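You operate a simulated robot arm through the tools that you are given. There is no shell and no other tool.

The job below is to be done with a simulated robot arm. You get a single attempt, and the scene is never put back.

TASK
Fit the fine patch, clamp it and draw two strokes of rinse through.
Fine: pick from the two on the table top, yellow or teal carrier; arm down, clamp shut; the draw tube goes in the rinse bottle and stays there.

It is judged by the outcome, as a careful person would: the job done as asked, and still so three seconds after it is handed in. It fails if anything else is knocked over, pushed out of place, dropped, spilled or broken.

THE ROBOT
A 7-joint arm with a two-finger parallel gripper, fixed in place. Base frame: the origin is at the foot of the arm, x ahead of it, y to its left, z up. Units: mm, degrees, N and s.
With the tool pointing down near the work surface it reaches from about 260 to 900 mm from the base axis. Its first joint turns from -166.0 to 166.0 degrees. Payload 3.43 kg.
The tool frame sits at the grasp point between the pads (the TCP): z along the fingers, y along the line on which they close. The tips reach 30 mm beyond it. The gripper opens to 94 mm. The fingers are 28 mm wide and 10 mm thick; the gripper's body (50 by 96 mm) begins 55 mm behind the TCP.
Orientation is told as [roll, pitch, yaw] about the base's x, y, z axes, in that order, counted from this pose: with the fingers straight down and closing along the base's y, the tool's x points along the base's -x, its y along +y and its z along -z.

THE INTERFACE
- The arm moves only by the tool drive_tool. Its argument "increments" is a list of rows, each a list of 7 numbers: the turn, a rotation vector about the base's x, y, z in units of 180 degrees (1.0 is 180 degrees), then the shift along the base's x, y, z in units of 300 mm (1.0 is 300 mm), then the opening, from 0 (shut) to 1 (fully open). In form: [[rx, ry, rz, tx, ty, tz, hand], ...]. A call has 1 to 20 rows; each row is the pose to reach, as a shift and turn from the pose commanded when the call began. A call with a number of a shift or a turn outside -1 to 1 is refused whole. A row lasts 0.2 s, in which the tool goes at most 50 mm and 8.6 degrees; a call with a longer step from one row to the next is refused whole, and so is a gripper value outside its range. A pose out of reach is approached as far as the arm can. The call stops where the force on the tool passes 40 N (or 10 N more than at its start, if that is more) or the arm is blocked; 0.2 s more then pass. Each finger travels about 45 mm/s and halts on what it meets, pressing with about 23 N; the grip force reading is that of the motor and also rises with nothing between the fingers. The clock runs only during rows and for 0.2 s after the last one: add rows that repeat a pose to give the fingers time. It gives the time, the measured TCP pose, the force on the tool (base axes), the opening and the grip force at its end, in the units of the frame above (readings bear some noise), with the torque about the TCP (base axes, N m) and any sound that the robot's microphone picked up.
- Cameras (640 x 400 px; columns grow to the right, rows downward): "scene" is fixed at [227.4, 506.6, 1643.2]; the picture's right is [-0.62, -0.79, 0.00], its down [-0.72, 0.56, -0.40] and it looks along [0.32, -0.25, -0.92] (base axes); focal length 214 px, centre (320, 200). "wrist" rides on the gripper at [76, 14, -103] in the tool frame; the picture's right is [-0.18, 0.98, 0.00], its down [-0.75, -0.14, -0.64] and it looks along [-0.63, -0.12, 0.77] (tool axes); focal length 243 px, centre (320, 200). There is no depth. A picture from a camera that has moved, and an enlarged one, comes with that camera's place and axes in the base frame and with its lens. The place of the scene camera against the robot may be out by one fixed shift of up to 12 mm in any direction.
- capture(camera): a new picture of that camera. The clock stands still meanwhile.
- inspect(camera, box): a new picture of the part [left, top, right, bottom] of that camera's present view, enlarged. The clock stands still meanwhile.
- close_job(): hands the job in; it is judged then, once.

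Places have to be worked out from the pictures, the camera data and where the tool is seen. Open the gripper and draw the arm clear of the work before you hand the job in, unless the task says otherwise.

The tools are called as a command line: name --pt "numbers of a row" for each row, then --argument value for the rest, lists and objects as JSON in quotes. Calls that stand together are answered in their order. drive_tool: Moves the arm, as the interface text tells. Its arguments: {"type":"object","properties":{"increments":{"type":"array"}},"required":["increments"]} The other tools are called the same way: capture (camera) takes a picture; inspect (camera, box) takes an enlarged picture of a part of a camera's view; close_job () hands the job in.

At the start:

```text
time: 0.0
eef_pos: [399.0, 298.6, 1333.3]
ee_rot: [0.0, 0.0, 0.0]
ft_force: [0.0, -0.8, 0.3]
torque: [0.01, -0.01, 0.0]
opening: 94.0
gripper_force: 0.0
```

scene: 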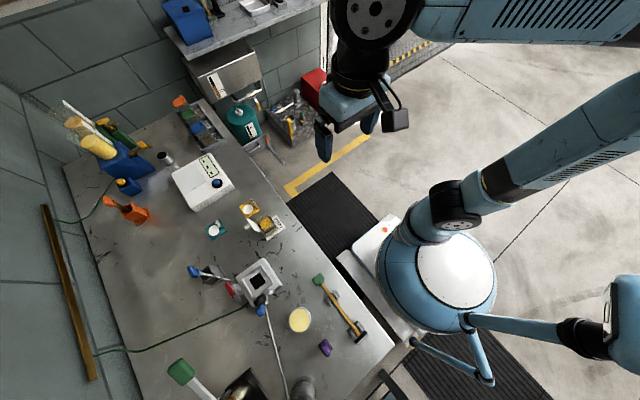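
wrist: 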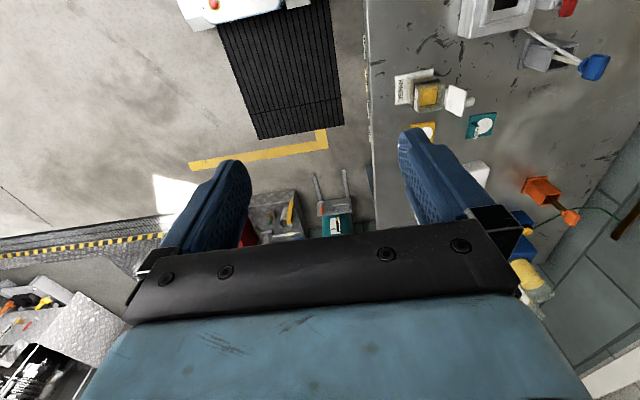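

The overview shows a bench with a fixture, teal and yellow carriers, bottles and levers. I'll enlarge the parts of the bench to understand what is what before moving.

inspect --camera "scene" --box '[180, 180, 300, 255]'

inspect --camera "scene" --box '[180, 250, 380, 375]'

inspect --camera "scene" --box '[60, 80, 260, 205]'

inspect --camera "scene" --box '[140, 300, 340, 400]'

```text
5.33 times, centred on (240, 218) of scene
camera zoom: at [227.4, 506.6, 1643.2], right [-0.62, -0.79, 0.0], down [-0.72, 0.56, -0.4], along [0.32, -0.25, -0.92], focal length 1144 px, centre (747, 107)
```

zoom: 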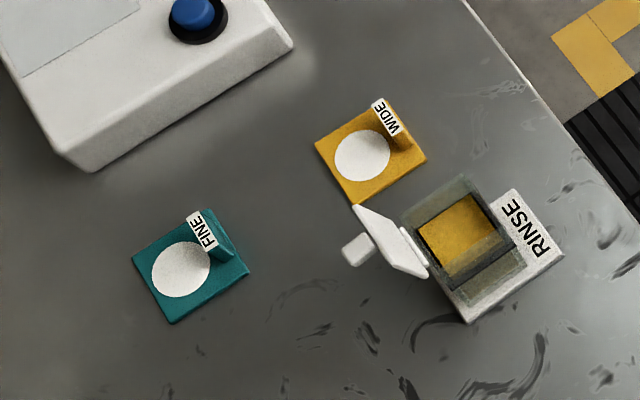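

```text
3.20 times, centred on (280, 312) of scene
camera zoom: at [227.4, 506.6, 1643.2], right [-0.62, -0.79, 0.0], down [-0.72, 0.56, -0.4], along [0.32, -0.25, -0.92], focal length 686 px, centre (448, -160)
```

zoom: 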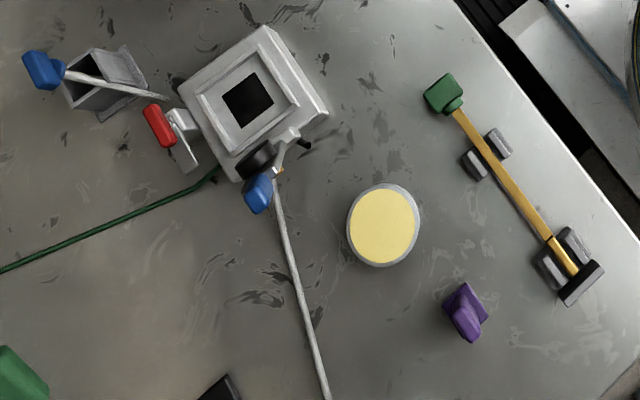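

```text
3.20 times, centred on (160, 142) of scene
camera zoom: at [227.4, 506.6, 1643.2], right [-0.62, -0.79, 0.0], down [-0.72, 0.56, -0.4], along [0.32, -0.25, -0.92], focal length 686 px, centre (832, 384)
```

zoom: 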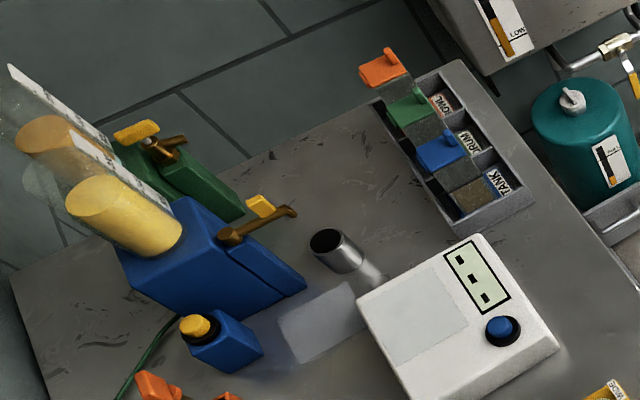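

```text
3.20 times, centred on (240, 350) of scene
camera zoom: at [227.4, 506.6, 1643.2], right [-0.62, -0.79, 0.0], down [-0.72, 0.56, -0.4], along [0.32, -0.25, -0.92], focal length 686 px, centre (576, -280)
```

zoom: 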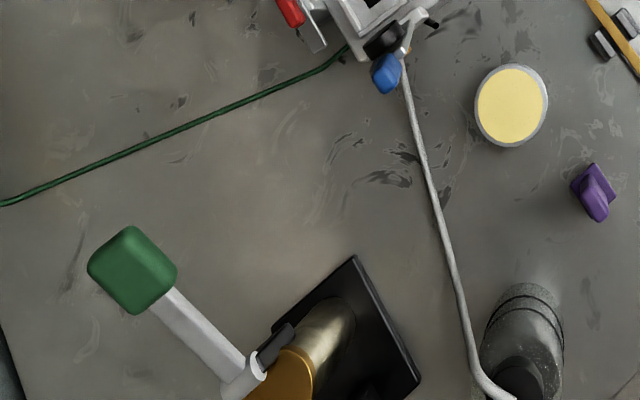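

The teal carrier is labelled FINE and the yellow WIDE; triangulating roughly puts the table top near z≈820. I'll swing the wrist round to face the bench (yaw +90°) and drop a little to get closer views.

drive_tool --pt "0 0 0.0417 -0.0136 0.0142 -0.037 1" --pt "0 0 0.0833 -0.0272 0.0283 -0.074 1" --pt "0 0 0.125 -0.041 0.0425 -0.111 1" --pt "0 0 0.1667 -0.0543 0.0567 -0.148 1" --pt "0 0 0.2083 -0.068 0.071 -0.185 1" --pt "0 0 0.25 -0.0815 0.085 -0.2215 1" --pt "0 0 0.2917 -0.095 0.099 -0.2585 1" --pt "0 0 0.3333 -0.1087 0.1133 -0.2953 1" --pt "0 0 0.375 -0.1223 0.1275 -0.332 1" --pt "0 0 0.4167 -0.136 0.1417 -0.369 1" --pt "0 0 0.4583 -0.149 0.156 -0.406 1" --pt "0 0 0.5 -0.163 0.17 -0.443 1" --pt "0 0 0.5 -0.163 0.17 -0.443 1"

capture --camera "wrist"

capture --camera "scene"

```text
time: 2.8
eef_pos: [349.9, 351.8, 1201.2]
ee_rot: [0.0, 0.0, 90.1]
ft_force: [0.3, -0.1, -0.4]
torque: [-0.01, 0.02, 0.01]
opening: 94.0
gripper_force: 0.0
```

```text
taken
camera wrist: at [337.5, 276.8, 1303.9], right [-0.98, 0.18, 0.0], down [0.14, 0.75, 0.64], along [0.12, 0.63, -0.77], focal length 243 px, centre (320, 200)
```

wrist: 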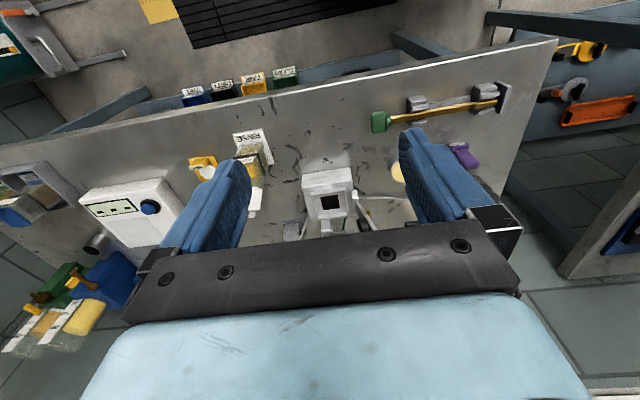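

```text
taken
```

scene: 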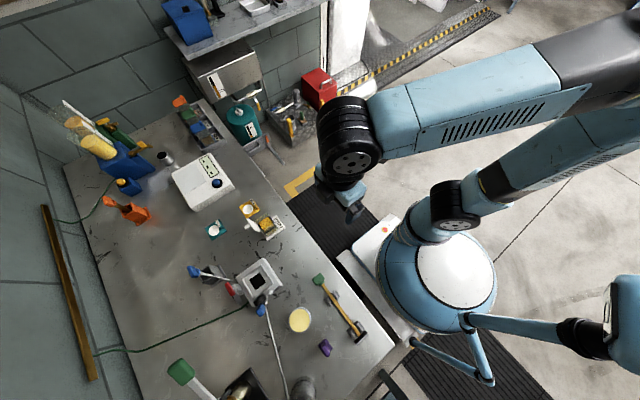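

The arm turned as commanded and the bench lies along +y. I'll move the hand above the socket block (about x 381, y 620) at a safe height to view it from close.

drive_tool --pt "0 0 0 0.015 0.13 -0.03 1" --pt "0 0 0 0.03 0.26 -0.06 1" --pt "0 0 0 0.045 0.39 -0.09 1" --pt "0 0 0 0.06 0.52 -0.12 1" --pt "0 0 0 0.08 0.65 -0.15 1" --pt "0 0 0 0.1 0.78 -0.17 1" --pt "0 0 0 0.1 0.87 -0.2 1" --pt "0 0 0 0.1 0.87 -0.2 1"

capture --camera "wrist"

capture --camera "scene"

```text
time: 4.6
eef_pos: [380.7, 610.6, 1142.4]
ee_rot: [0.1, 0.1, 90.0]
ft_force: [0.1, 0.3, -0.7]
torque: [-0.03, -0.03, -0.04]
opening: 94.1
gripper_force: 0.1
```

```text
taken
camera wrist: at [367.2, 537.5, 1245.1], right [-0.98, 0.18, 0.0], down [0.14, 0.75, 0.64], along [0.12, 0.63, -0.77], focal length 243 px, centre (320, 200)
```

wrist: 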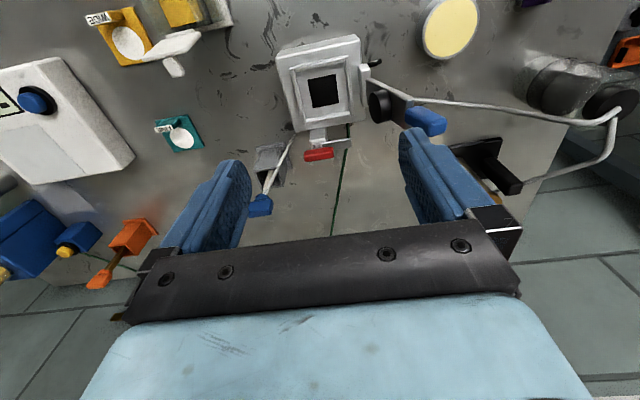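

```text
taken
```

scene: 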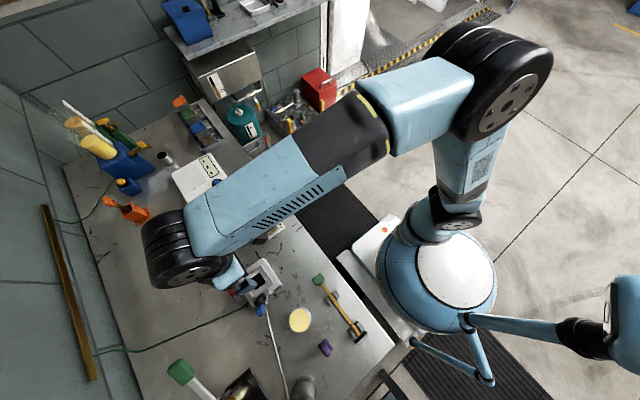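

The socket block, an arm with the hose, a red clamp and the blue-ended lever are visible. I enlarge the close view.

inspect --camera "wrist" --box '[240, 20, 460, 230]'

inspect --camera "wrist" --box '[400, 30, 640, 230]'

inspect --camera "wrist" --box '[60, 0, 280, 170]'

```text
1.90 times, centred on (350, 125) of wrist
camera zoom: at [367.2, 537.5, 1245.1], right [-0.98, 0.18, 0.0], down [0.14, 0.75, 0.64], along [0.12, 0.63, -0.77], focal length 462 px, centre (263, 343)
```

zoom: 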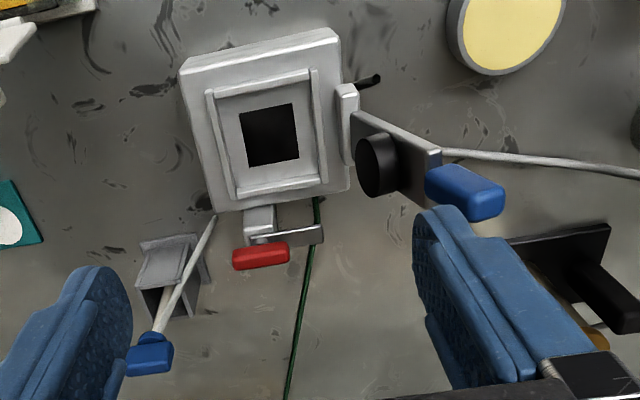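

```text
2.00 times, centred on (520, 130) of wrist
camera zoom: at [367.2, 537.5, 1245.1], right [-0.98, 0.18, 0.0], down [0.14, 0.75, 0.64], along [0.12, 0.63, -0.77], focal length 485 px, centre (-80, 340)
```

zoom: 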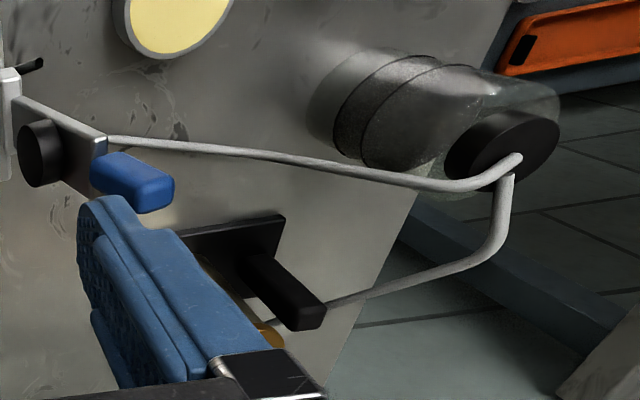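

```text
2.35 times, centred on (170, 85) of wrist
camera zoom: at [367.2, 537.5, 1245.1], right [-0.98, 0.18, 0.0], down [0.14, 0.75, 0.64], along [0.12, 0.63, -0.77], focal length 571 px, centre (673, 471)
```

zoom: 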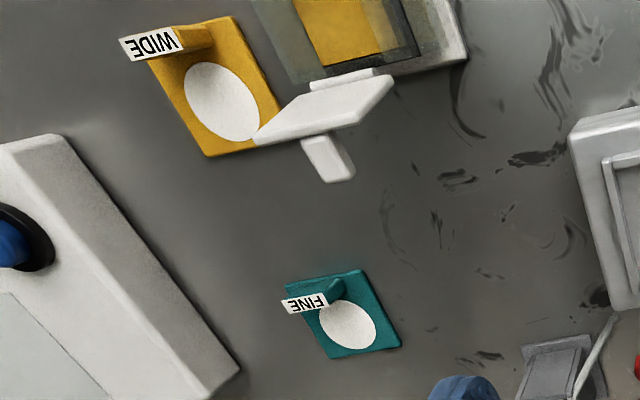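

The fixture shows: socket block, an upright pressing arm with blue handle (hose to a trap bottle and pump), a red clamp, and a blue‑handled draw tube resting in a small stand; the RINSE vessel has a white lid beside it. I move toward the FINE/RINSE side for close looks.

drive_tool --pt "0 0 0 0.15 0 -0.03 1" --pt "0 0 0 0.3 0 -0.06 1" --pt "0 0 0 0.45 0 -0.09 1" --pt "0 0 0 0.6 0 -0.12 1" --pt "0 0 0 0.7 0 -0.14 1" --pt "0 0 0 0.7 0 -0.14 1"

capture --camera "wrist"

capture --camera "scene"

```text
time: 6.0
eef_pos: [590.7, 610.6, 1099.4]
ee_rot: [0.0, 0.1, 90.1]
ft_force: [-0.2, -0.3, 0.8]
torque: [0.02, 0.01, 0.02]
opening: 94.0
gripper_force: 0.0
```

```text
taken
camera wrist: at [578.7, 536.0, 1201.7], right [-0.98, 0.18, 0.0], down [0.14, 0.75, 0.64], along [0.12, 0.63, -0.77], focal length 243 px, centre (320, 200)
```

wrist: 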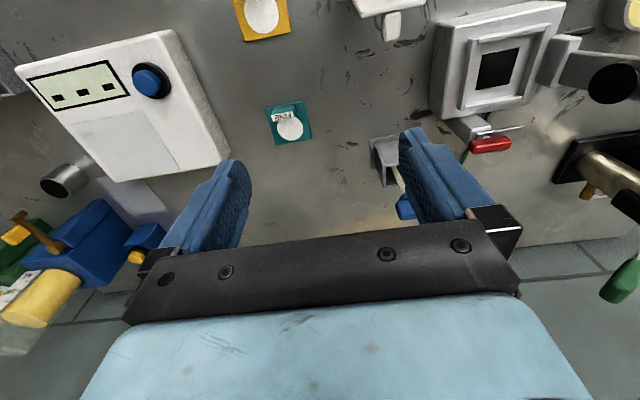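

```text
taken
```

scene: 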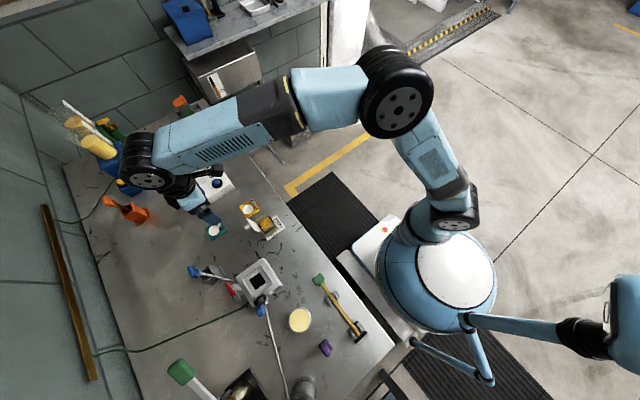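

I zoom into the FINE carrier, the fixture side and the measuring device from this closer view.

inspect --camera "wrist" --box '[240, 85, 340, 160]'

inspect --camera "wrist" --box '[340, 0, 640, 190]'

inspect --camera "wrist" --box '[540, 80, 640, 310]'

```text
5.33 times, centred on (290, 122) of wrist
camera zoom: at [578.7, 536.0, 1201.7], right [-0.98, 0.18, 0.0], down [0.14, 0.75, 0.64], along [0.12, 0.63, -0.77], focal length 1294 px, centre (480, 613)
```

zoom: 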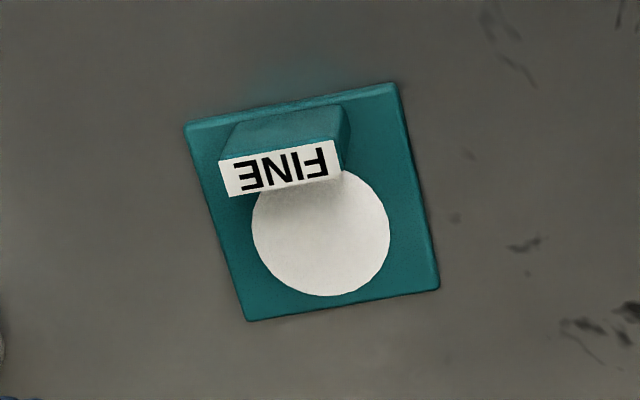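

```text
2.11 times, centred on (490, 95) of wrist
camera zoom: at [578.7, 536.0, 1201.7], right [-0.98, 0.18, 0.0], down [0.14, 0.75, 0.64], along [0.12, 0.63, -0.77], focal length 511 px, centre (-38, 421)
```

zoom: 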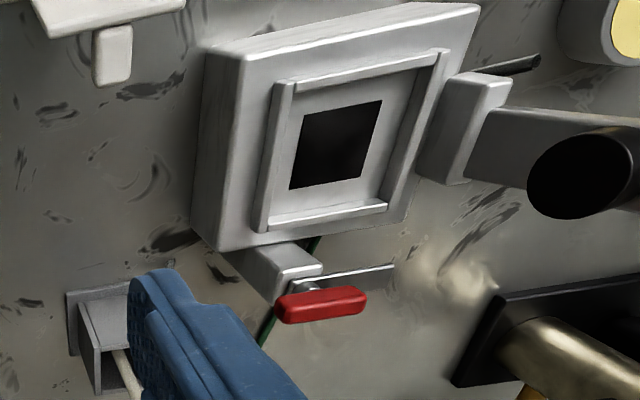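

```text
1.74 times, centred on (590, 195) of wrist
camera zoom: at [578.7, 536.0, 1201.7], right [-0.98, 0.18, 0.0], down [0.14, 0.75, 0.64], along [0.12, 0.63, -0.77], focal length 422 px, centre (-150, 209)
```

zoom: 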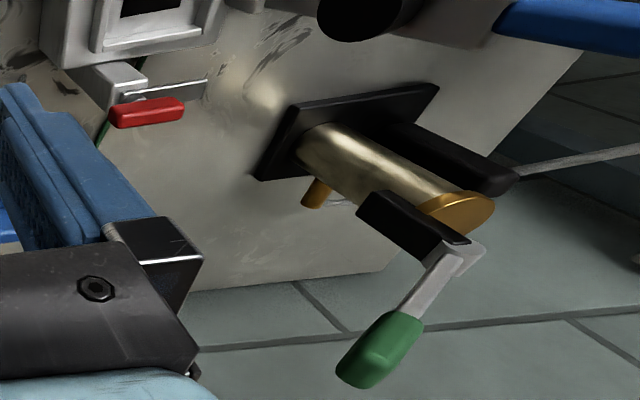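

The carrier appears axis-aligned, ~62 mm square, centred near (655, 681), with its tab at the −y side near (656, 657). Next I look at the RINSE vessel from above.

drive_tool --pt "0 0 0 -0.05 -0.13 0 1" --pt "0 0 0 -0.1 -0.26 0 1" --pt "0 0 0 -0.15 -0.39 0 1" --pt "0 0 0 -0.2 -0.45 0 1" --pt "0 0 0 -0.2 -0.45 0 1"

capture --camera "wrist"

inspect --camera "wrist" --box '[200, 0, 420, 180]'

```text
time: 7.2
eef_pos: [530.6, 475.6, 1100.9]
ee_rot: [0.0, -0.1, 89.9]
ft_force: [0.4, 0.1, 0.4]
torque: [-0.02, -0.01, -0.03]
opening: 94.1
gripper_force: 0.1
```

```text
taken
camera wrist: at [517.2, 401.4, 1202.2], right [-0.98, 0.18, 0.0], down [0.14, 0.75, 0.64], along [0.12, 0.63, -0.77], focal length 243 px, centre (320, 200)
```

wrist: 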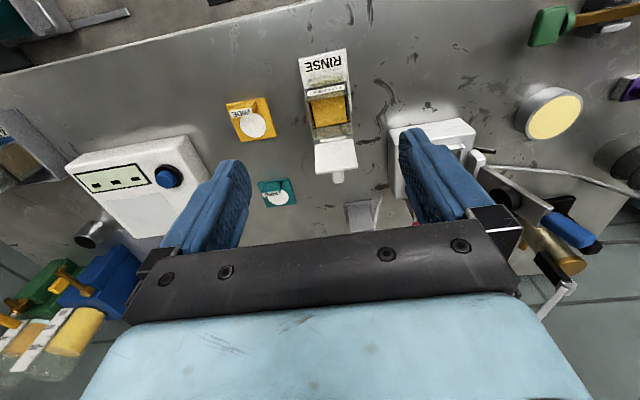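

```text
2.22 times, centred on (310, 90) of wrist
camera zoom: at [517.2, 401.4, 1202.2], right [-0.98, 0.18, 0.0], down [0.14, 0.75, 0.64], along [0.12, 0.63, -0.77], focal length 539 px, centre (342, 444)
```

zoom: 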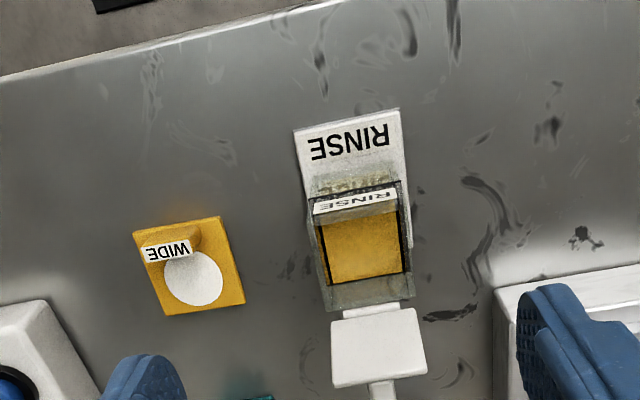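

RINSE jar sits near (530, 510) with an open lid toward +y. Now I go over the draw tube in its stand for a close look.

drive_tool --pt "0 0 0 -0.05 0.15 -0.03 1" --pt "0 0 0 -0.1 0.3 -0.06 1" --pt "0 0 0 -0.15 0.45 -0.09 1" --pt "0 0 0 -0.2 0.6 -0.12 1" --pt "0 0 0 -0.2 0.717 -0.167 1" --pt "0 0 0 -0.2 0.717 -0.167 1"

capture --camera "wrist"

inspect --camera "wrist" --box '[220, 40, 420, 230]'

inspect --camera "wrist" --box '[360, 0, 640, 200]'

```text
time: 8.6
eef_pos: [468.1, 691.4, 1048.1]
ee_rot: [0.0, 0.0, 89.9]
ft_force: [0.2, -0.5, 0.7]
torque: [0.02, 0.01, 0.02]
opening: 93.7
gripper_force: 0.0
```

```text
taken
camera wrist: at [454.4, 616.9, 1151.1], right [-0.98, 0.18, 0.0], down [0.14, 0.75, 0.64], along [0.12, 0.63, -0.77], focal length 243 px, centre (320, 200)
```

wrist: 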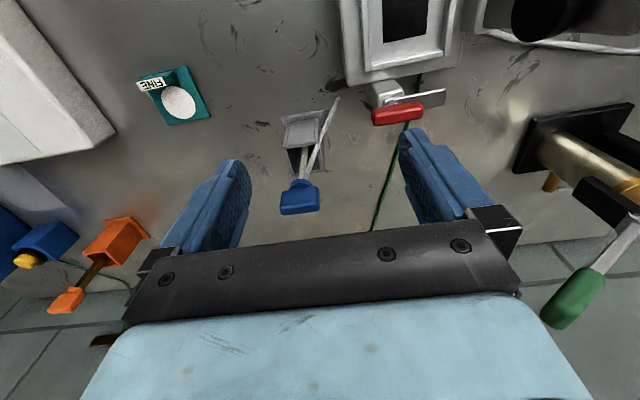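

```text
2.11 times, centred on (320, 135) of wrist
camera zoom: at [454.4, 616.9, 1151.1], right [-0.98, 0.18, 0.0], down [0.14, 0.75, 0.64], along [0.12, 0.63, -0.77], focal length 511 px, centre (320, 337)
```

zoom: 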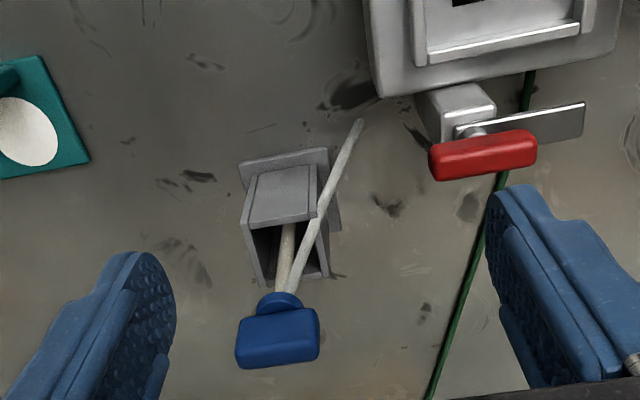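

```text
2.00 times, centred on (500, 100) of wrist
camera zoom: at [454.4, 616.9, 1151.1], right [-0.98, 0.18, 0.0], down [0.14, 0.75, 0.64], along [0.12, 0.63, -0.77], focal length 485 px, centre (-40, 400)
```

zoom: 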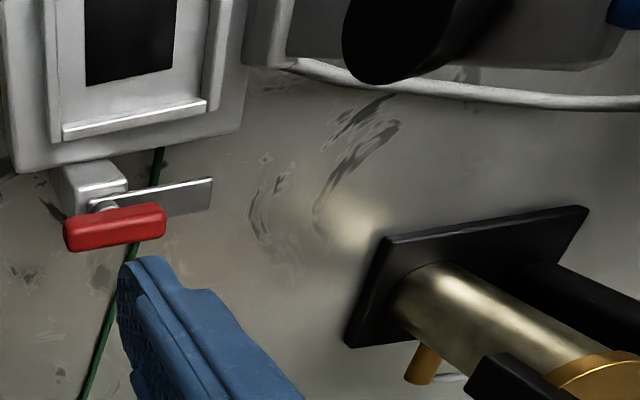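

The draw tube has a blue handle block near (501, 763, 969), with a long tube slanting down and another piece in the stand. I rotate the hand to yaw 0 to view it from the −x side and understand its shape.

drive_tool --pt "0 0 -0.0417 -0.0245 0.01 0 1" --pt "0 0 -0.0833 -0.049 0.02 0 1" --pt "0 0 -0.125 -0.0735 0.03 0 1" --pt "0 0 -0.1667 -0.098 0.04 0 1" --pt "0 0 -0.2083 -0.1225 0.05 0 1" --pt "0 0 -0.25 -0.147 0.06 0 1" --pt "0 0 -0.2917 -0.1715 0.07 0 1" --pt "0 0 -0.3333 -0.196 0.08 0 1" --pt "0 0 -0.375 -0.22 0.09 0 1" --pt "0 0 -0.4167 -0.245 0.1 0 1" --pt "0 0 -0.4583 -0.27 0.11 0 1" --pt "0 0 -0.5 -0.294 0.117 0 1" --pt "0 0 -0.5 -0.294 0.117 -0.12 1" --pt "0 0 -0.5 -0.294 0.117 -0.12 1"

capture --camera "wrist"

inspect --camera "wrist" --box '[230, 60, 430, 240]'

```text
time: 11.6
eef_pos: [382.2, 726.0, 1012.9]
ee_rot: [0.1, 0.0, 0.0]
ft_force: [0.0, 0.8, 0.6]
torque: [-0.01, -0.02, 0.01]
opening: 94.1
gripper_force: 0.1
```

```text
taken
camera wrist: at [306.8, 742.2, 1114.2], right [0.18, 0.98, 0.0], down [0.75, -0.14, 0.64], along [0.63, -0.12, -0.77], focal length 243 px, centre (320, 200)
```

wrist: 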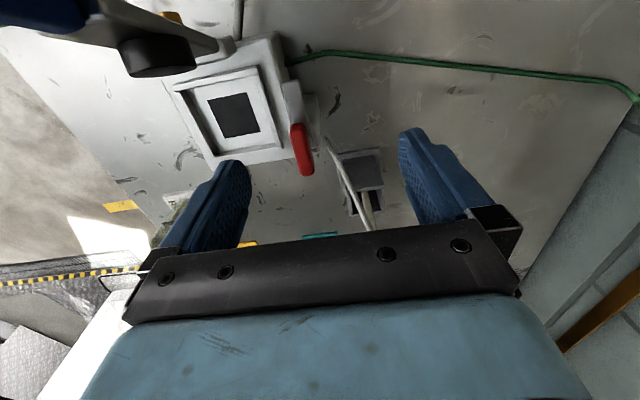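

```text
2.22 times, centred on (330, 150) of wrist
camera zoom: at [306.8, 742.2, 1114.2], right [0.18, 0.98, 0.0], down [0.75, -0.14, 0.64], along [0.63, -0.12, -0.77], focal length 539 px, centre (298, 311)
```

zoom: 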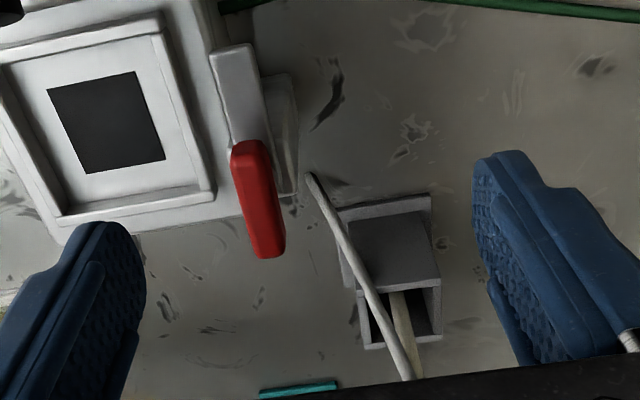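

The stand is a small open-faced box and two tube sections rise from it to the handle, which is hidden by the gripper here. I raise the hand to bring the handle into view.

drive_tool --pt "0 0 0 -0.04 0 0.15 1" --pt "0 0 0 -0.073 0 0.28 1" --pt "0 0 0 -0.073 0 0.4 1" --pt "0 0 0 -0.073 0 0.4 1"

inspect --camera "wrist" --box '[250, 80, 430, 240]'

capture --camera "wrist"

```text
time: 12.6
eef_pos: [359.1, 725.8, 1134.8]
ee_rot: [-0.1, 0.0, 0.0]
ft_force: [-0.5, 0.6, 0.1]
torque: [-0.03, -0.02, 0.03]
opening: 94.1
gripper_force: 0.1
```

```text
2.50 times, centred on (340, 160) of wrist
camera zoom: at [283.4, 741.7, 1237.2], right [0.18, 0.98, 0.0], down [0.75, -0.14, 0.64], along [0.63, -0.12, -0.77], focal length 606 px, centre (270, 300)
```

zoom: 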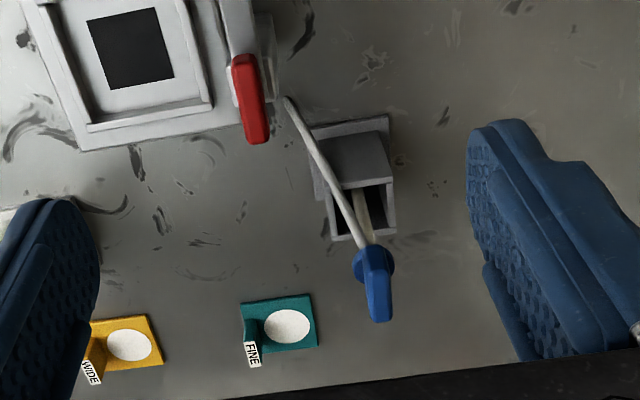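

```text
taken
camera wrist: at [283.4, 741.7, 1237.2], right [0.18, 0.98, 0.0], down [0.75, -0.14, 0.64], along [0.63, -0.12, -0.77], focal length 243 px, centre (320, 200)
```

wrist: 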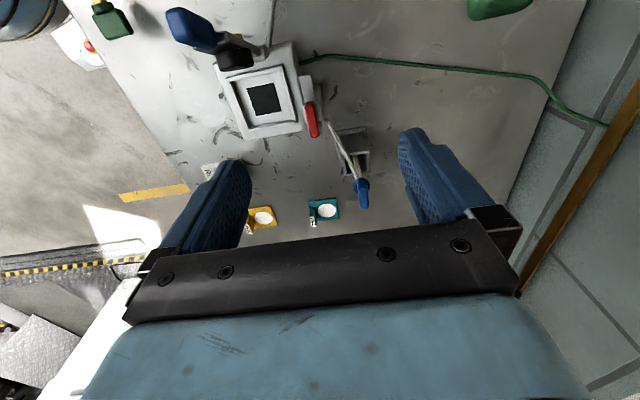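

The draw tube is a blue paddle handle (thin in y) with a straight leg standing in an open-top box and a hose slanting away. Next I survey the pump by moving over to its side with the camera facing +y.

drive_tool --pt "0 0 0.0417 -0.044 -0.007 0.018 1" --pt "0 0 0.0833 -0.088 -0.014 0.036 1" --pt "0 0 0.125 -0.1325 -0.021 0.054 1" --pt "0 0 0.1667 -0.177 -0.028 0.072 1" --pt "0 0 0.2083 -0.221 -0.035 0.09 1" --pt "0 0 0.25 -0.265 -0.042 0.108 1" --pt "0 0 0.2917 -0.309 -0.05 0.126 1" --pt "0 0 0.3333 -0.353 -0.057 0.144 1" --pt "0 0 0.375 -0.398 -0.064 0.162 1" --pt "0 0 0.4167 -0.442 -0.071 0.18 1" --pt "0 0 0.4583 -0.486 -0.078 0.198 1" --pt "0 0 0.5 -0.53 -0.086 0.216 1" --pt "0 0 0.5 -0.53 -0.086 0.216 1"

capture --camera "wrist"

inspect --camera "wrist" --box '[220, 60, 440, 240]'

capture --camera "scene"

```text
time: 15.4
eef_pos: [200.7, 700.2, 1199.6]
ee_rot: [0.1, 0.1, 90.1]
ft_force: [0.7, 0.6, 0.7]
torque: [-0.01, 0.01, -0.01]
opening: 94.2
gripper_force: 0.1
```

```text
taken
camera wrist: at [187.4, 625.6, 1301.5], right [-0.98, 0.18, 0.0], down [0.14, 0.75, 0.64], along [0.12, 0.63, -0.77], focal length 243 px, centre (320, 200)
```

wrist: 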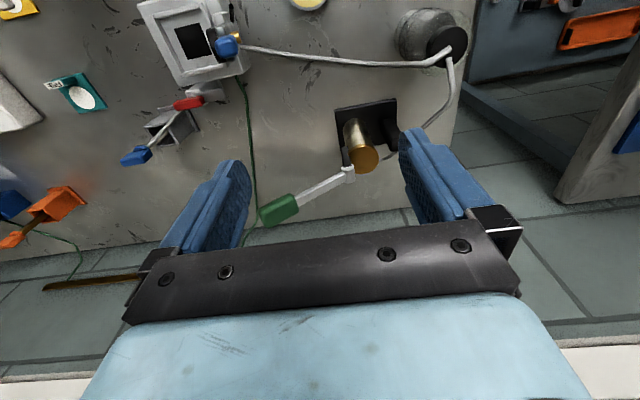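

```text
2.22 times, centred on (330, 150) of wrist
camera zoom: at [187.4, 625.6, 1301.5], right [-0.98, 0.18, 0.0], down [0.14, 0.75, 0.64], along [0.12, 0.63, -0.77], focal length 539 px, centre (298, 311)
```

zoom: 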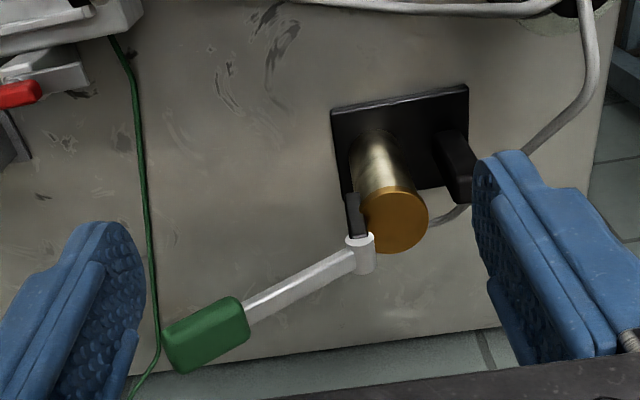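

```text
taken
```

scene: 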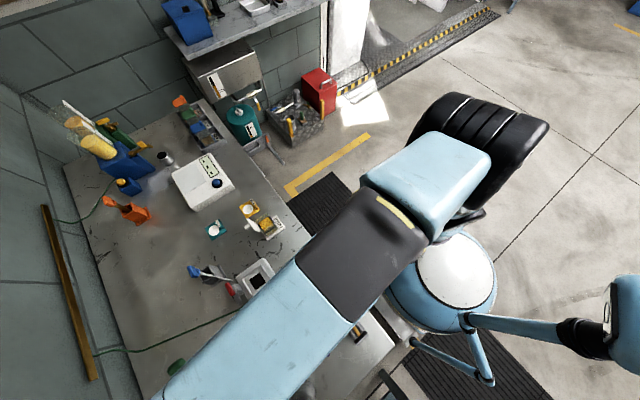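

The pump lever pivots about a y-axis hub near (183, 832, 994), with its green handle raised at about (285, 838, 1053). Now I go to the FINE carrier with yaw 0 (fingers closing along y), staying high.

drive_tool --pt "0 0 -0.0417 0.083 -0.011 -0.019 1" --pt "0 0 -0.0833 0.166 -0.022 -0.038 1" --pt "0 0 -0.125 0.249 -0.033 -0.057 1" --pt "0 0 -0.1667 0.332 -0.044 -0.076 1" --pt "0 0 -0.2083 0.415 -0.055 -0.095 1" --pt "0 0 -0.25 0.498 -0.066 -0.114 1" --pt "0 0 -0.2917 0.581 -0.077 -0.133 1" --pt "0 0 -0.3333 0.664 -0.088 -0.152 1" --pt "0 0 -0.375 0.747 -0.099 -0.171 1" --pt "0 0 -0.4167 0.83 -0.11 -0.19 1" --pt "0 0 -0.4583 0.913 -0.121 -0.209 1" --pt "0 0 -0.5 0.996 -0.133 -0.233 1" --pt "0 0 -0.5 0.996 -0.133 -0.233 1"

drive_tool --pt "0 0 0 0.12 -0.01 -0.05 1" --pt "0 0 0 0.24 -0.02 -0.1 1" --pt "0 0 0 0.36 -0.03 -0.15 1" --pt "0 0 0 0.45 -0.04 -0.25 1" --pt "0 0 0 0.47 -0.05 -0.35 1" --pt "0 0 0 0.47 -0.05 -0.43 1" --pt "0 0 0 0.47 -0.05 -0.43 1"

capture --camera "wrist"

capture --camera "scene"

```text
time: 18.2
eef_pos: [501.9, 661.2, 1130.2]
ee_rot: [-0.1, 0.0, -0.1]
ft_force: [-0.4, 0.2, 0.9]
torque: [-0.01, -0.02, 0.02]
opening: 94.0
gripper_force: 0.0
```

```text
time: 19.8
eef_pos: [640.6, 642.9, 999.6]
ee_rot: [0.0, 0.0, 0.1]
ft_force: [0.2, -0.4, -0.8]
torque: [0.0, 0.01, 0.02]
opening: 94.0
gripper_force: 0.1
```

```text
taken
camera wrist: at [566.9, 658.8, 1101.6], right [0.18, 0.98, 0.0], down [0.75, -0.14, 0.64], along [0.63, -0.12, -0.77], focal length 243 px, centre (320, 200)
```

wrist: 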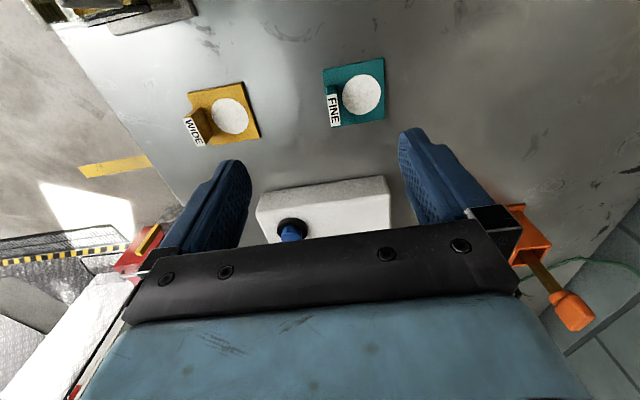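

```text
taken
```

scene: 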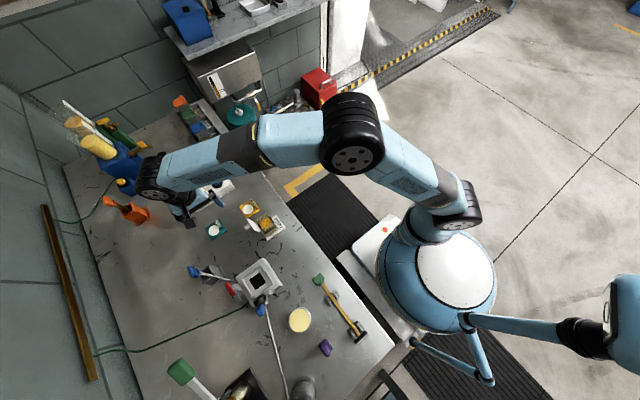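

Both measure consistently: tab at about (656, 657), top near z 856. I zoom in to refine before descending.

inspect --camera "wrist" --box '[300, 45, 410, 140]'

```text
4.21 times, centred on (355, 92) of wrist
camera zoom: at [566.9, 658.8, 1101.6], right [0.18, 0.98, 0.0], down [0.75, -0.14, 0.64], along [0.63, -0.12, -0.77], focal length 1022 px, centre (173, 653)
```

zoom: 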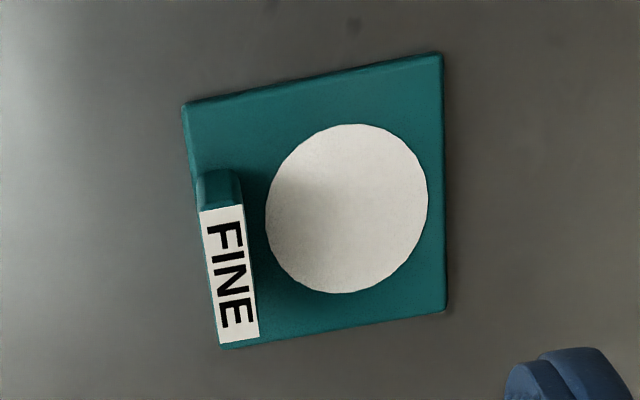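

Tab spans x 640–672, y 651.5–661.5, top ≈856. I descend with the fingers half open to TCP z≈885 first and check the pose.

drive_tool --pt "0 0 0 0.026 0.022 -0.08 0.75" --pt "0 0 0 0.052 0.0453 -0.16 0.65" --pt "0 0 0 0.052 0.0453 -0.24 0.6" --pt "0 0 0 0.052 0.0453 -0.31 0.6" --pt "0 0 0 0.052 0.0453 -0.38 0.6" --pt "0 0 0 0.052 0.0453 -0.38 0.6"

capture --camera "wrist"

```text
time: 21.2
eef_pos: [656.6, 658.7, 885.2]
ee_rot: [0.0, -0.1, 0.0]
ft_force: [-0.6, 0.2, 0.3]
torque: [0.02, 0.04, 0.04]
opening: 56.3
gripper_force: 0.0
```

```text
taken
camera wrist: at [581.4, 674.1, 988.9], right [0.18, 0.98, 0.0], down [0.75, -0.14, 0.64], along [0.63, -0.12, -0.77], focal length 243 px, centre (320, 200)
```

wrist: 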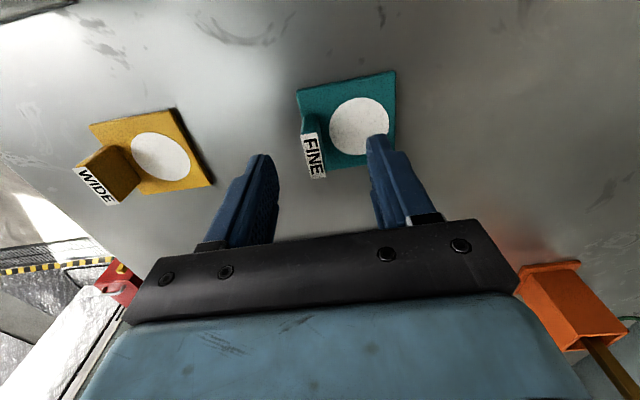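

Reach is fine and the tab is between the fingers. I lower to z≈866 and close on the tab.

drive_tool --pt "0 0 0 0 0 -0.03 0.6" --pt "0 0 0 0 0 -0.065 0.6" --pt "0 0 0 0 0 -0.065 0.6"

inspect --camera "wrist" --box '[220, 80, 440, 240]'

```text
time: 22.0
eef_pos: [655.3, 658.6, 865.9]
ee_rot: [0.1, 0.0, 0.0]
ft_force: [-0.3, -0.3, -0.1]
torque: [0.0, -0.01, -0.01]
opening: 56.5
gripper_force: 0.0
```

```text
2.50 times, centred on (330, 160) of wrist
camera zoom: at [581.3, 674.1, 969.2], right [0.18, 0.98, 0.0], down [0.75, -0.14, 0.64], along [0.63, -0.12, -0.77], focal length 606 px, centre (295, 300)
```

zoom: 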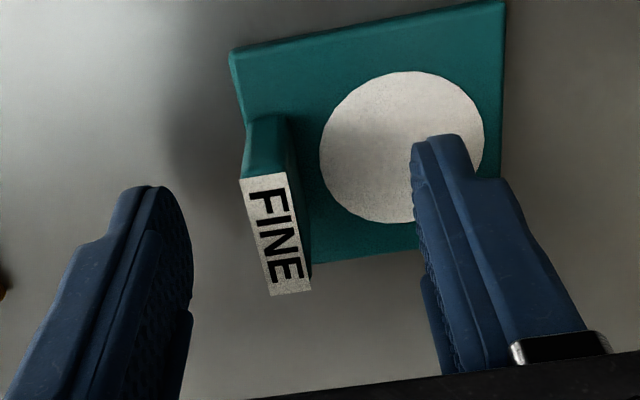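

The tab sits about 3 mm to the −y side of the finger centre; I shift −3 mm in y, then close on the tab.

drive_tool --pt "0 0 0 0 -0.01 0 0.6" --pt "0 0 0 0 -0.01 0 0.4" --pt "0 0 0 0 -0.01 0 0.25" --pt "0 0 0 0 -0.01 0 0.1" --pt "0 0 0 0 -0.01 0 0.0" --pt "0 0 0 0 -0.01 0 0.0" --pt "0 0 0 0 -0.01 0 0.0" --pt "0 0 0 0 -0.01 0 0.0"

inspect --camera "wrist" --box '[220, 80, 440, 240]'

```text
time: 23.8
eef_pos: [655.9, 656.5, 866.6]
ee_rot: [-0.1, 0.1, 0.0]
ft_force: [0.0, -0.3, -0.4]
torque: [0.0, -0.01, 0.0]
opening: 9.6
gripper_force: 22.8
```

```text
2.50 times, centred on (330, 160) of wrist
camera zoom: at [581.2, 671.2, 969.0], right [0.18, 0.98, 0.0], down [0.75, -0.14, 0.64], along [0.63, -0.12, -0.77], focal length 606 px, centre (295, 300)
```

zoom: 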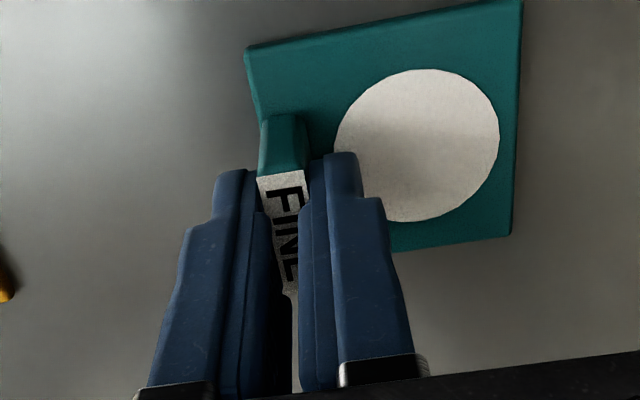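

The tab is held squarely, but I realise that at yaw 0 the wrist camera (76 mm to −x) would hit the upright press arm when seating the carrier. I'll release here, rise, and re-grip at yaw 180 so the camera is on the free +x side.

drive_tool --pt "0 0 0 0 0 0 0.15" --pt "0 0 0 0 0 0 0.3" --pt "0 0 0 0 0 0 0.5" --pt "0 0 0 0 0 0 0.6" --pt "0 0 0 0 0 0.1 0.6" --pt "0 0 0 0 0 0.25 0.6" --pt "0 0 0 0 0 0.4 0.7" --pt "0 0 0 0 0 0.55 0.7" --pt "0 0 0 0 0 0.55 0.7"

capture --camera "wrist"

```text
time: 25.8
eef_pos: [654.2, 656.6, 1032.4]
ee_rot: [0.0, 0.1, 0.0]
ft_force: [0.1, 0.6, -0.2]
torque: [-0.02, 0.02, 0.05]
opening: 65.8
gripper_force: 0.1
```

```text
taken
camera wrist: at [578.3, 671.4, 1135.9], right [0.18, 0.98, 0.0], down [0.75, -0.14, 0.64], along [0.63, -0.12, -0.77], focal length 243 px, centre (320, 200)
```

wrist: 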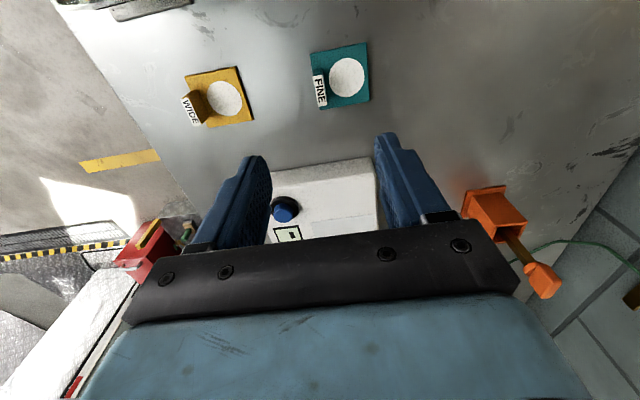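

I back in slightly and rotate in two stages to yaw 180.

drive_tool --pt "0 0 0.0417 -0.015 -0.015 0.008 0.7" --pt "0 0 0.0833 -0.03 -0.03 0.017 0.7" --pt "0 0 0.125 -0.045 -0.045 0.025 0.7" --pt "0 0 0.1667 -0.06 -0.06 0.033 0.7" --pt "0 0 0.2083 -0.075 -0.075 0.042 0.7" --pt "0 0 0.25 -0.09 -0.09 0.05 0.7" --pt "0 0 0.2917 -0.105 -0.105 0.058 0.7" --pt "0 0 0.3333 -0.12 -0.12 0.067 0.7" --pt "0 0 0.375 -0.135 -0.135 0.075 0.7" --pt "0 0 0.4167 -0.15 -0.15 0.083 0.7" --pt "0 0 0.4583 -0.165 -0.165 0.092 0.7" --pt "0 0 0.5 -0.18 -0.18 0.1 0.7" --pt "0 0 0.5 -0.18 -0.18 0.1 0.7"

drive_tool --pt "0 0 0.0417 0 0 0 0.7" --pt "0 0 0.0833 0 0 0 0.7" --pt "0 0 0.125 0 0 0 0.7" --pt "0 0 0.1667 0 0 0 0.7" --pt "0 0 0.2083 0 0 0 0.7" --pt "0 0 0.25 0 0 0 0.7" --pt "0 0 0.2917 0 0 0 0.7" --pt "0 0 0.3333 0 0 0 0.7" --pt "0 0 0.375 0 0 0 0.7" --pt "0 0 0.4167 0 0 0 0.7" --pt "0 0 0.4583 0 0 0 0.7" --pt "0 0 0.5 0 0 0 0.7" --pt "0 0 0.5 0 0 0 0.7"

capture --camera "wrist"

capture --camera "scene"

```text
time: 28.6
eef_pos: [600.0, 602.1, 1058.7]
ee_rot: [0.0, -0.1, 90.1]
ft_force: [-0.4, 0.6, 0.2]
torque: [-0.03, 0.01, 0.03]
opening: 66.0
gripper_force: 0.1
```

```text
time: 31.4
eef_pos: [601.8, 603.4, 1061.2]
ee_rot: [0.1, 0.1, -179.9]
ft_force: [0.4, 0.0, 0.1]
torque: [0.05, 0.01, 0.04]
opening: 65.7
gripper_force: 0.1
```

```text
taken
camera wrist: at [678.5, 589.7, 1163.5], right [-0.18, -0.98, 0.0], down [-0.75, 0.14, 0.64], along [-0.63, 0.12, -0.77], focal length 243 px, centre (320, 200)
```

wrist: 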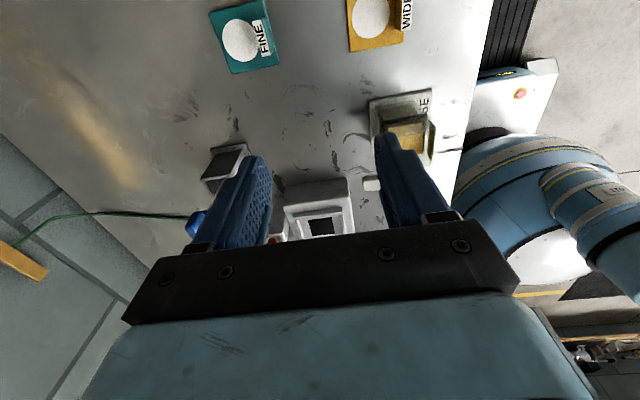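

```text
taken
```

scene: 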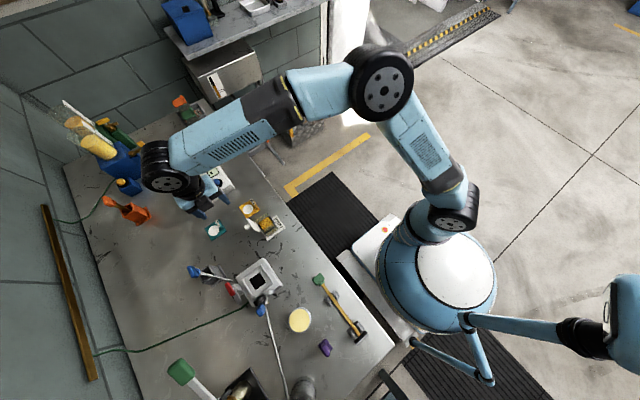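

Yaw 180 works. I move above the tab at z≈930 and re-check its position from this side.

drive_tool --pt "0 0 0 0.06 0.06 -0.05 0.7" --pt "0 0 0 0.12 0.12 -0.15 0.65" --pt "0 0 0 0.182 0.18 -0.25 0.6" --pt "0 0 0 0.182 0.18 -0.35 0.6" --pt "0 0 0 0.182 0.18 -0.433 0.6" --pt "0 0 0 0.182 0.18 -0.433 0.6"

capture --camera "wrist"

inspect --camera "wrist" --box '[200, 40, 440, 230]'

```text
time: 32.8
eef_pos: [658.1, 658.8, 930.2]
ee_rot: [0.0, 0.0, -179.9]
ft_force: [0.3, 0.1, 0.8]
torque: [-0.01, 0.01, -0.03]
opening: 56.4
gripper_force: 0.0
```

```text
taken
camera wrist: at [735.7, 645.7, 1031.9], right [-0.18, -0.98, 0.0], down [-0.75, 0.14, 0.64], along [-0.63, 0.12, -0.77], focal length 243 px, centre (320, 200)
```

wrist: 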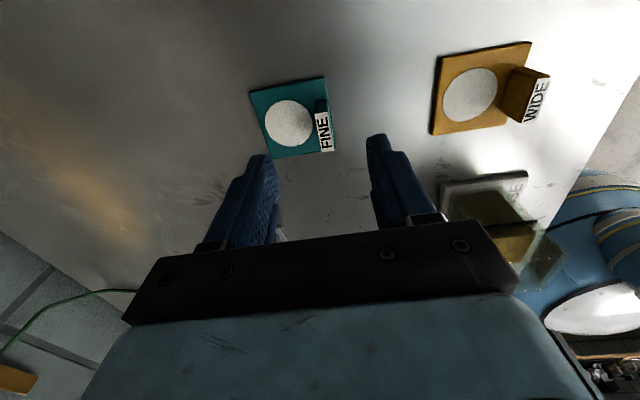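

```text
2.11 times, centred on (320, 135) of wrist
camera zoom: at [735.7, 645.7, 1031.9], right [-0.18, -0.98, 0.0], down [-0.75, 0.14, 0.64], along [-0.63, 0.12, -0.77], focal length 511 px, centre (320, 337)
```

zoom: 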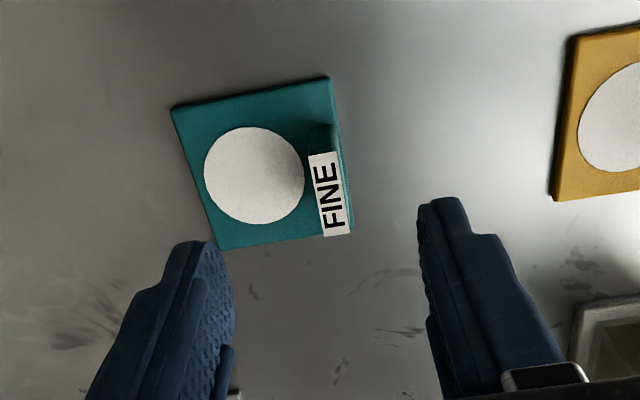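

The tab centre reads (657, 656.5), so I shift about (−1.5, −2.5) mm, lower to z≈866 and close on it.

drive_tool --pt "0 0 0 -0.005 -0.0085 -0.07 0.6" --pt "0 0 0 -0.005 -0.0085 -0.15 0.6" --pt "0 0 0 -0.005 -0.0085 -0.214 0.6" --pt "0 0 0 -0.005 -0.0085 -0.214 0.6"

inspect --camera "wrist" --box '[220, 60, 440, 230]'

```text
time: 33.8
eef_pos: [657.9, 652.6, 867.3]
ee_rot: [-0.1, 0.0, 180.0]
ft_force: [0.0, 0.1, 0.5]
torque: [0.0, -0.01, -0.01]
opening: 56.4
gripper_force: 0.1
```

```text
2.35 times, centred on (330, 145) of wrist
camera zoom: at [734.8, 639.8, 969.0], right [-0.18, -0.98, 0.0], down [-0.75, 0.14, 0.64], along [-0.63, 0.12, -0.77], focal length 571 px, centre (296, 329)
```

zoom: 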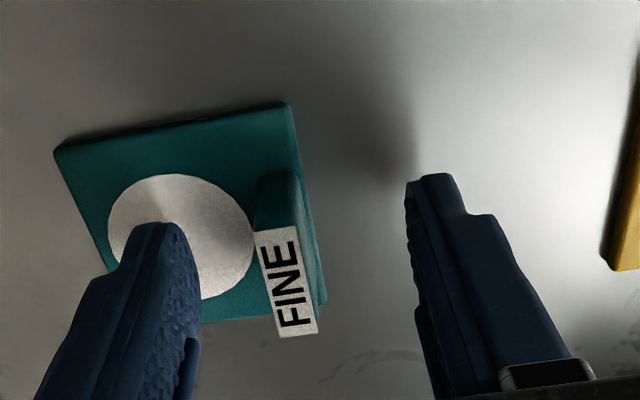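

The hand settled slightly too far to −y; I shift +3 mm in y and close on the tab.

drive_tool --pt "0 0 0 -0.002 0.01 0 0.6" --pt "0 0 0 -0.002 0.01 0 0.4" --pt "0 0 0 -0.002 0.01 0 0.25" --pt "0 0 0 -0.002 0.01 0 0.1" --pt "0 0 0 -0.002 0.01 0 0.0" --pt "0 0 0 -0.002 0.01 0 0.0" --pt "0 0 0 -0.002 0.01 0 0.0" --pt "0 0 0 -0.002 0.01 0 0.0"

inspect --camera "wrist" --box '[220, 60, 440, 230]'

```text
time: 35.6
eef_pos: [655.2, 656.2, 867.5]
ee_rot: [0.0, 0.0, 180.0]
ft_force: [-0.5, -0.4, -0.8]
torque: [-0.03, 0.0, -0.01]
opening: 9.9
gripper_force: 22.3
```

```text
2.35 times, centred on (330, 145) of wrist
camera zoom: at [733.3, 643.4, 968.8], right [-0.18, -0.98, 0.0], down [-0.75, 0.14, 0.64], along [-0.63, 0.12, -0.77], focal length 571 px, centre (296, 329)
```

zoom: 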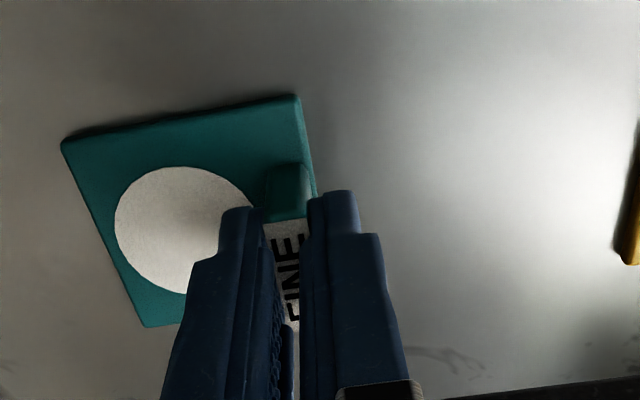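

The carrier is held; from the picture its centre sits 25 mm to +y of the TCP. I lift it straight up and look.

drive_tool --pt "0 0 0 0 0 0.03 0" --pt "0 0 0 0 0 0.1 0" --pt "0 0 0 0 0 0.2 0" --pt "0 0 0 0 0 0.32 0" --pt "0 0 0 0 0 0.43 0" --pt "0 0 0 0 0 0.43 0"

inspect --camera "wrist" --box '[220, 60, 440, 230]'

```text
time: 37.0
eef_pos: [654.0, 657.5, 995.8]
ee_rot: [0.0, 0.0, -180.0]
ft_force: [0.0, 0.6, 0.1]
torque: [-0.06, -0.03, 0.02]
opening: 9.7
gripper_force: 22.5
```

```text
2.35 times, centred on (330, 145) of wrist
camera zoom: at [732.1, 644.6, 1098.5], right [-0.18, -0.98, 0.0], down [-0.75, 0.14, 0.64], along [-0.63, 0.12, -0.77], focal length 571 px, centre (296, 329)
```

zoom: 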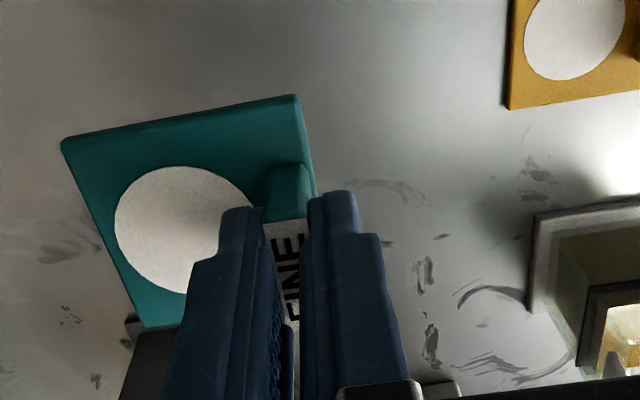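

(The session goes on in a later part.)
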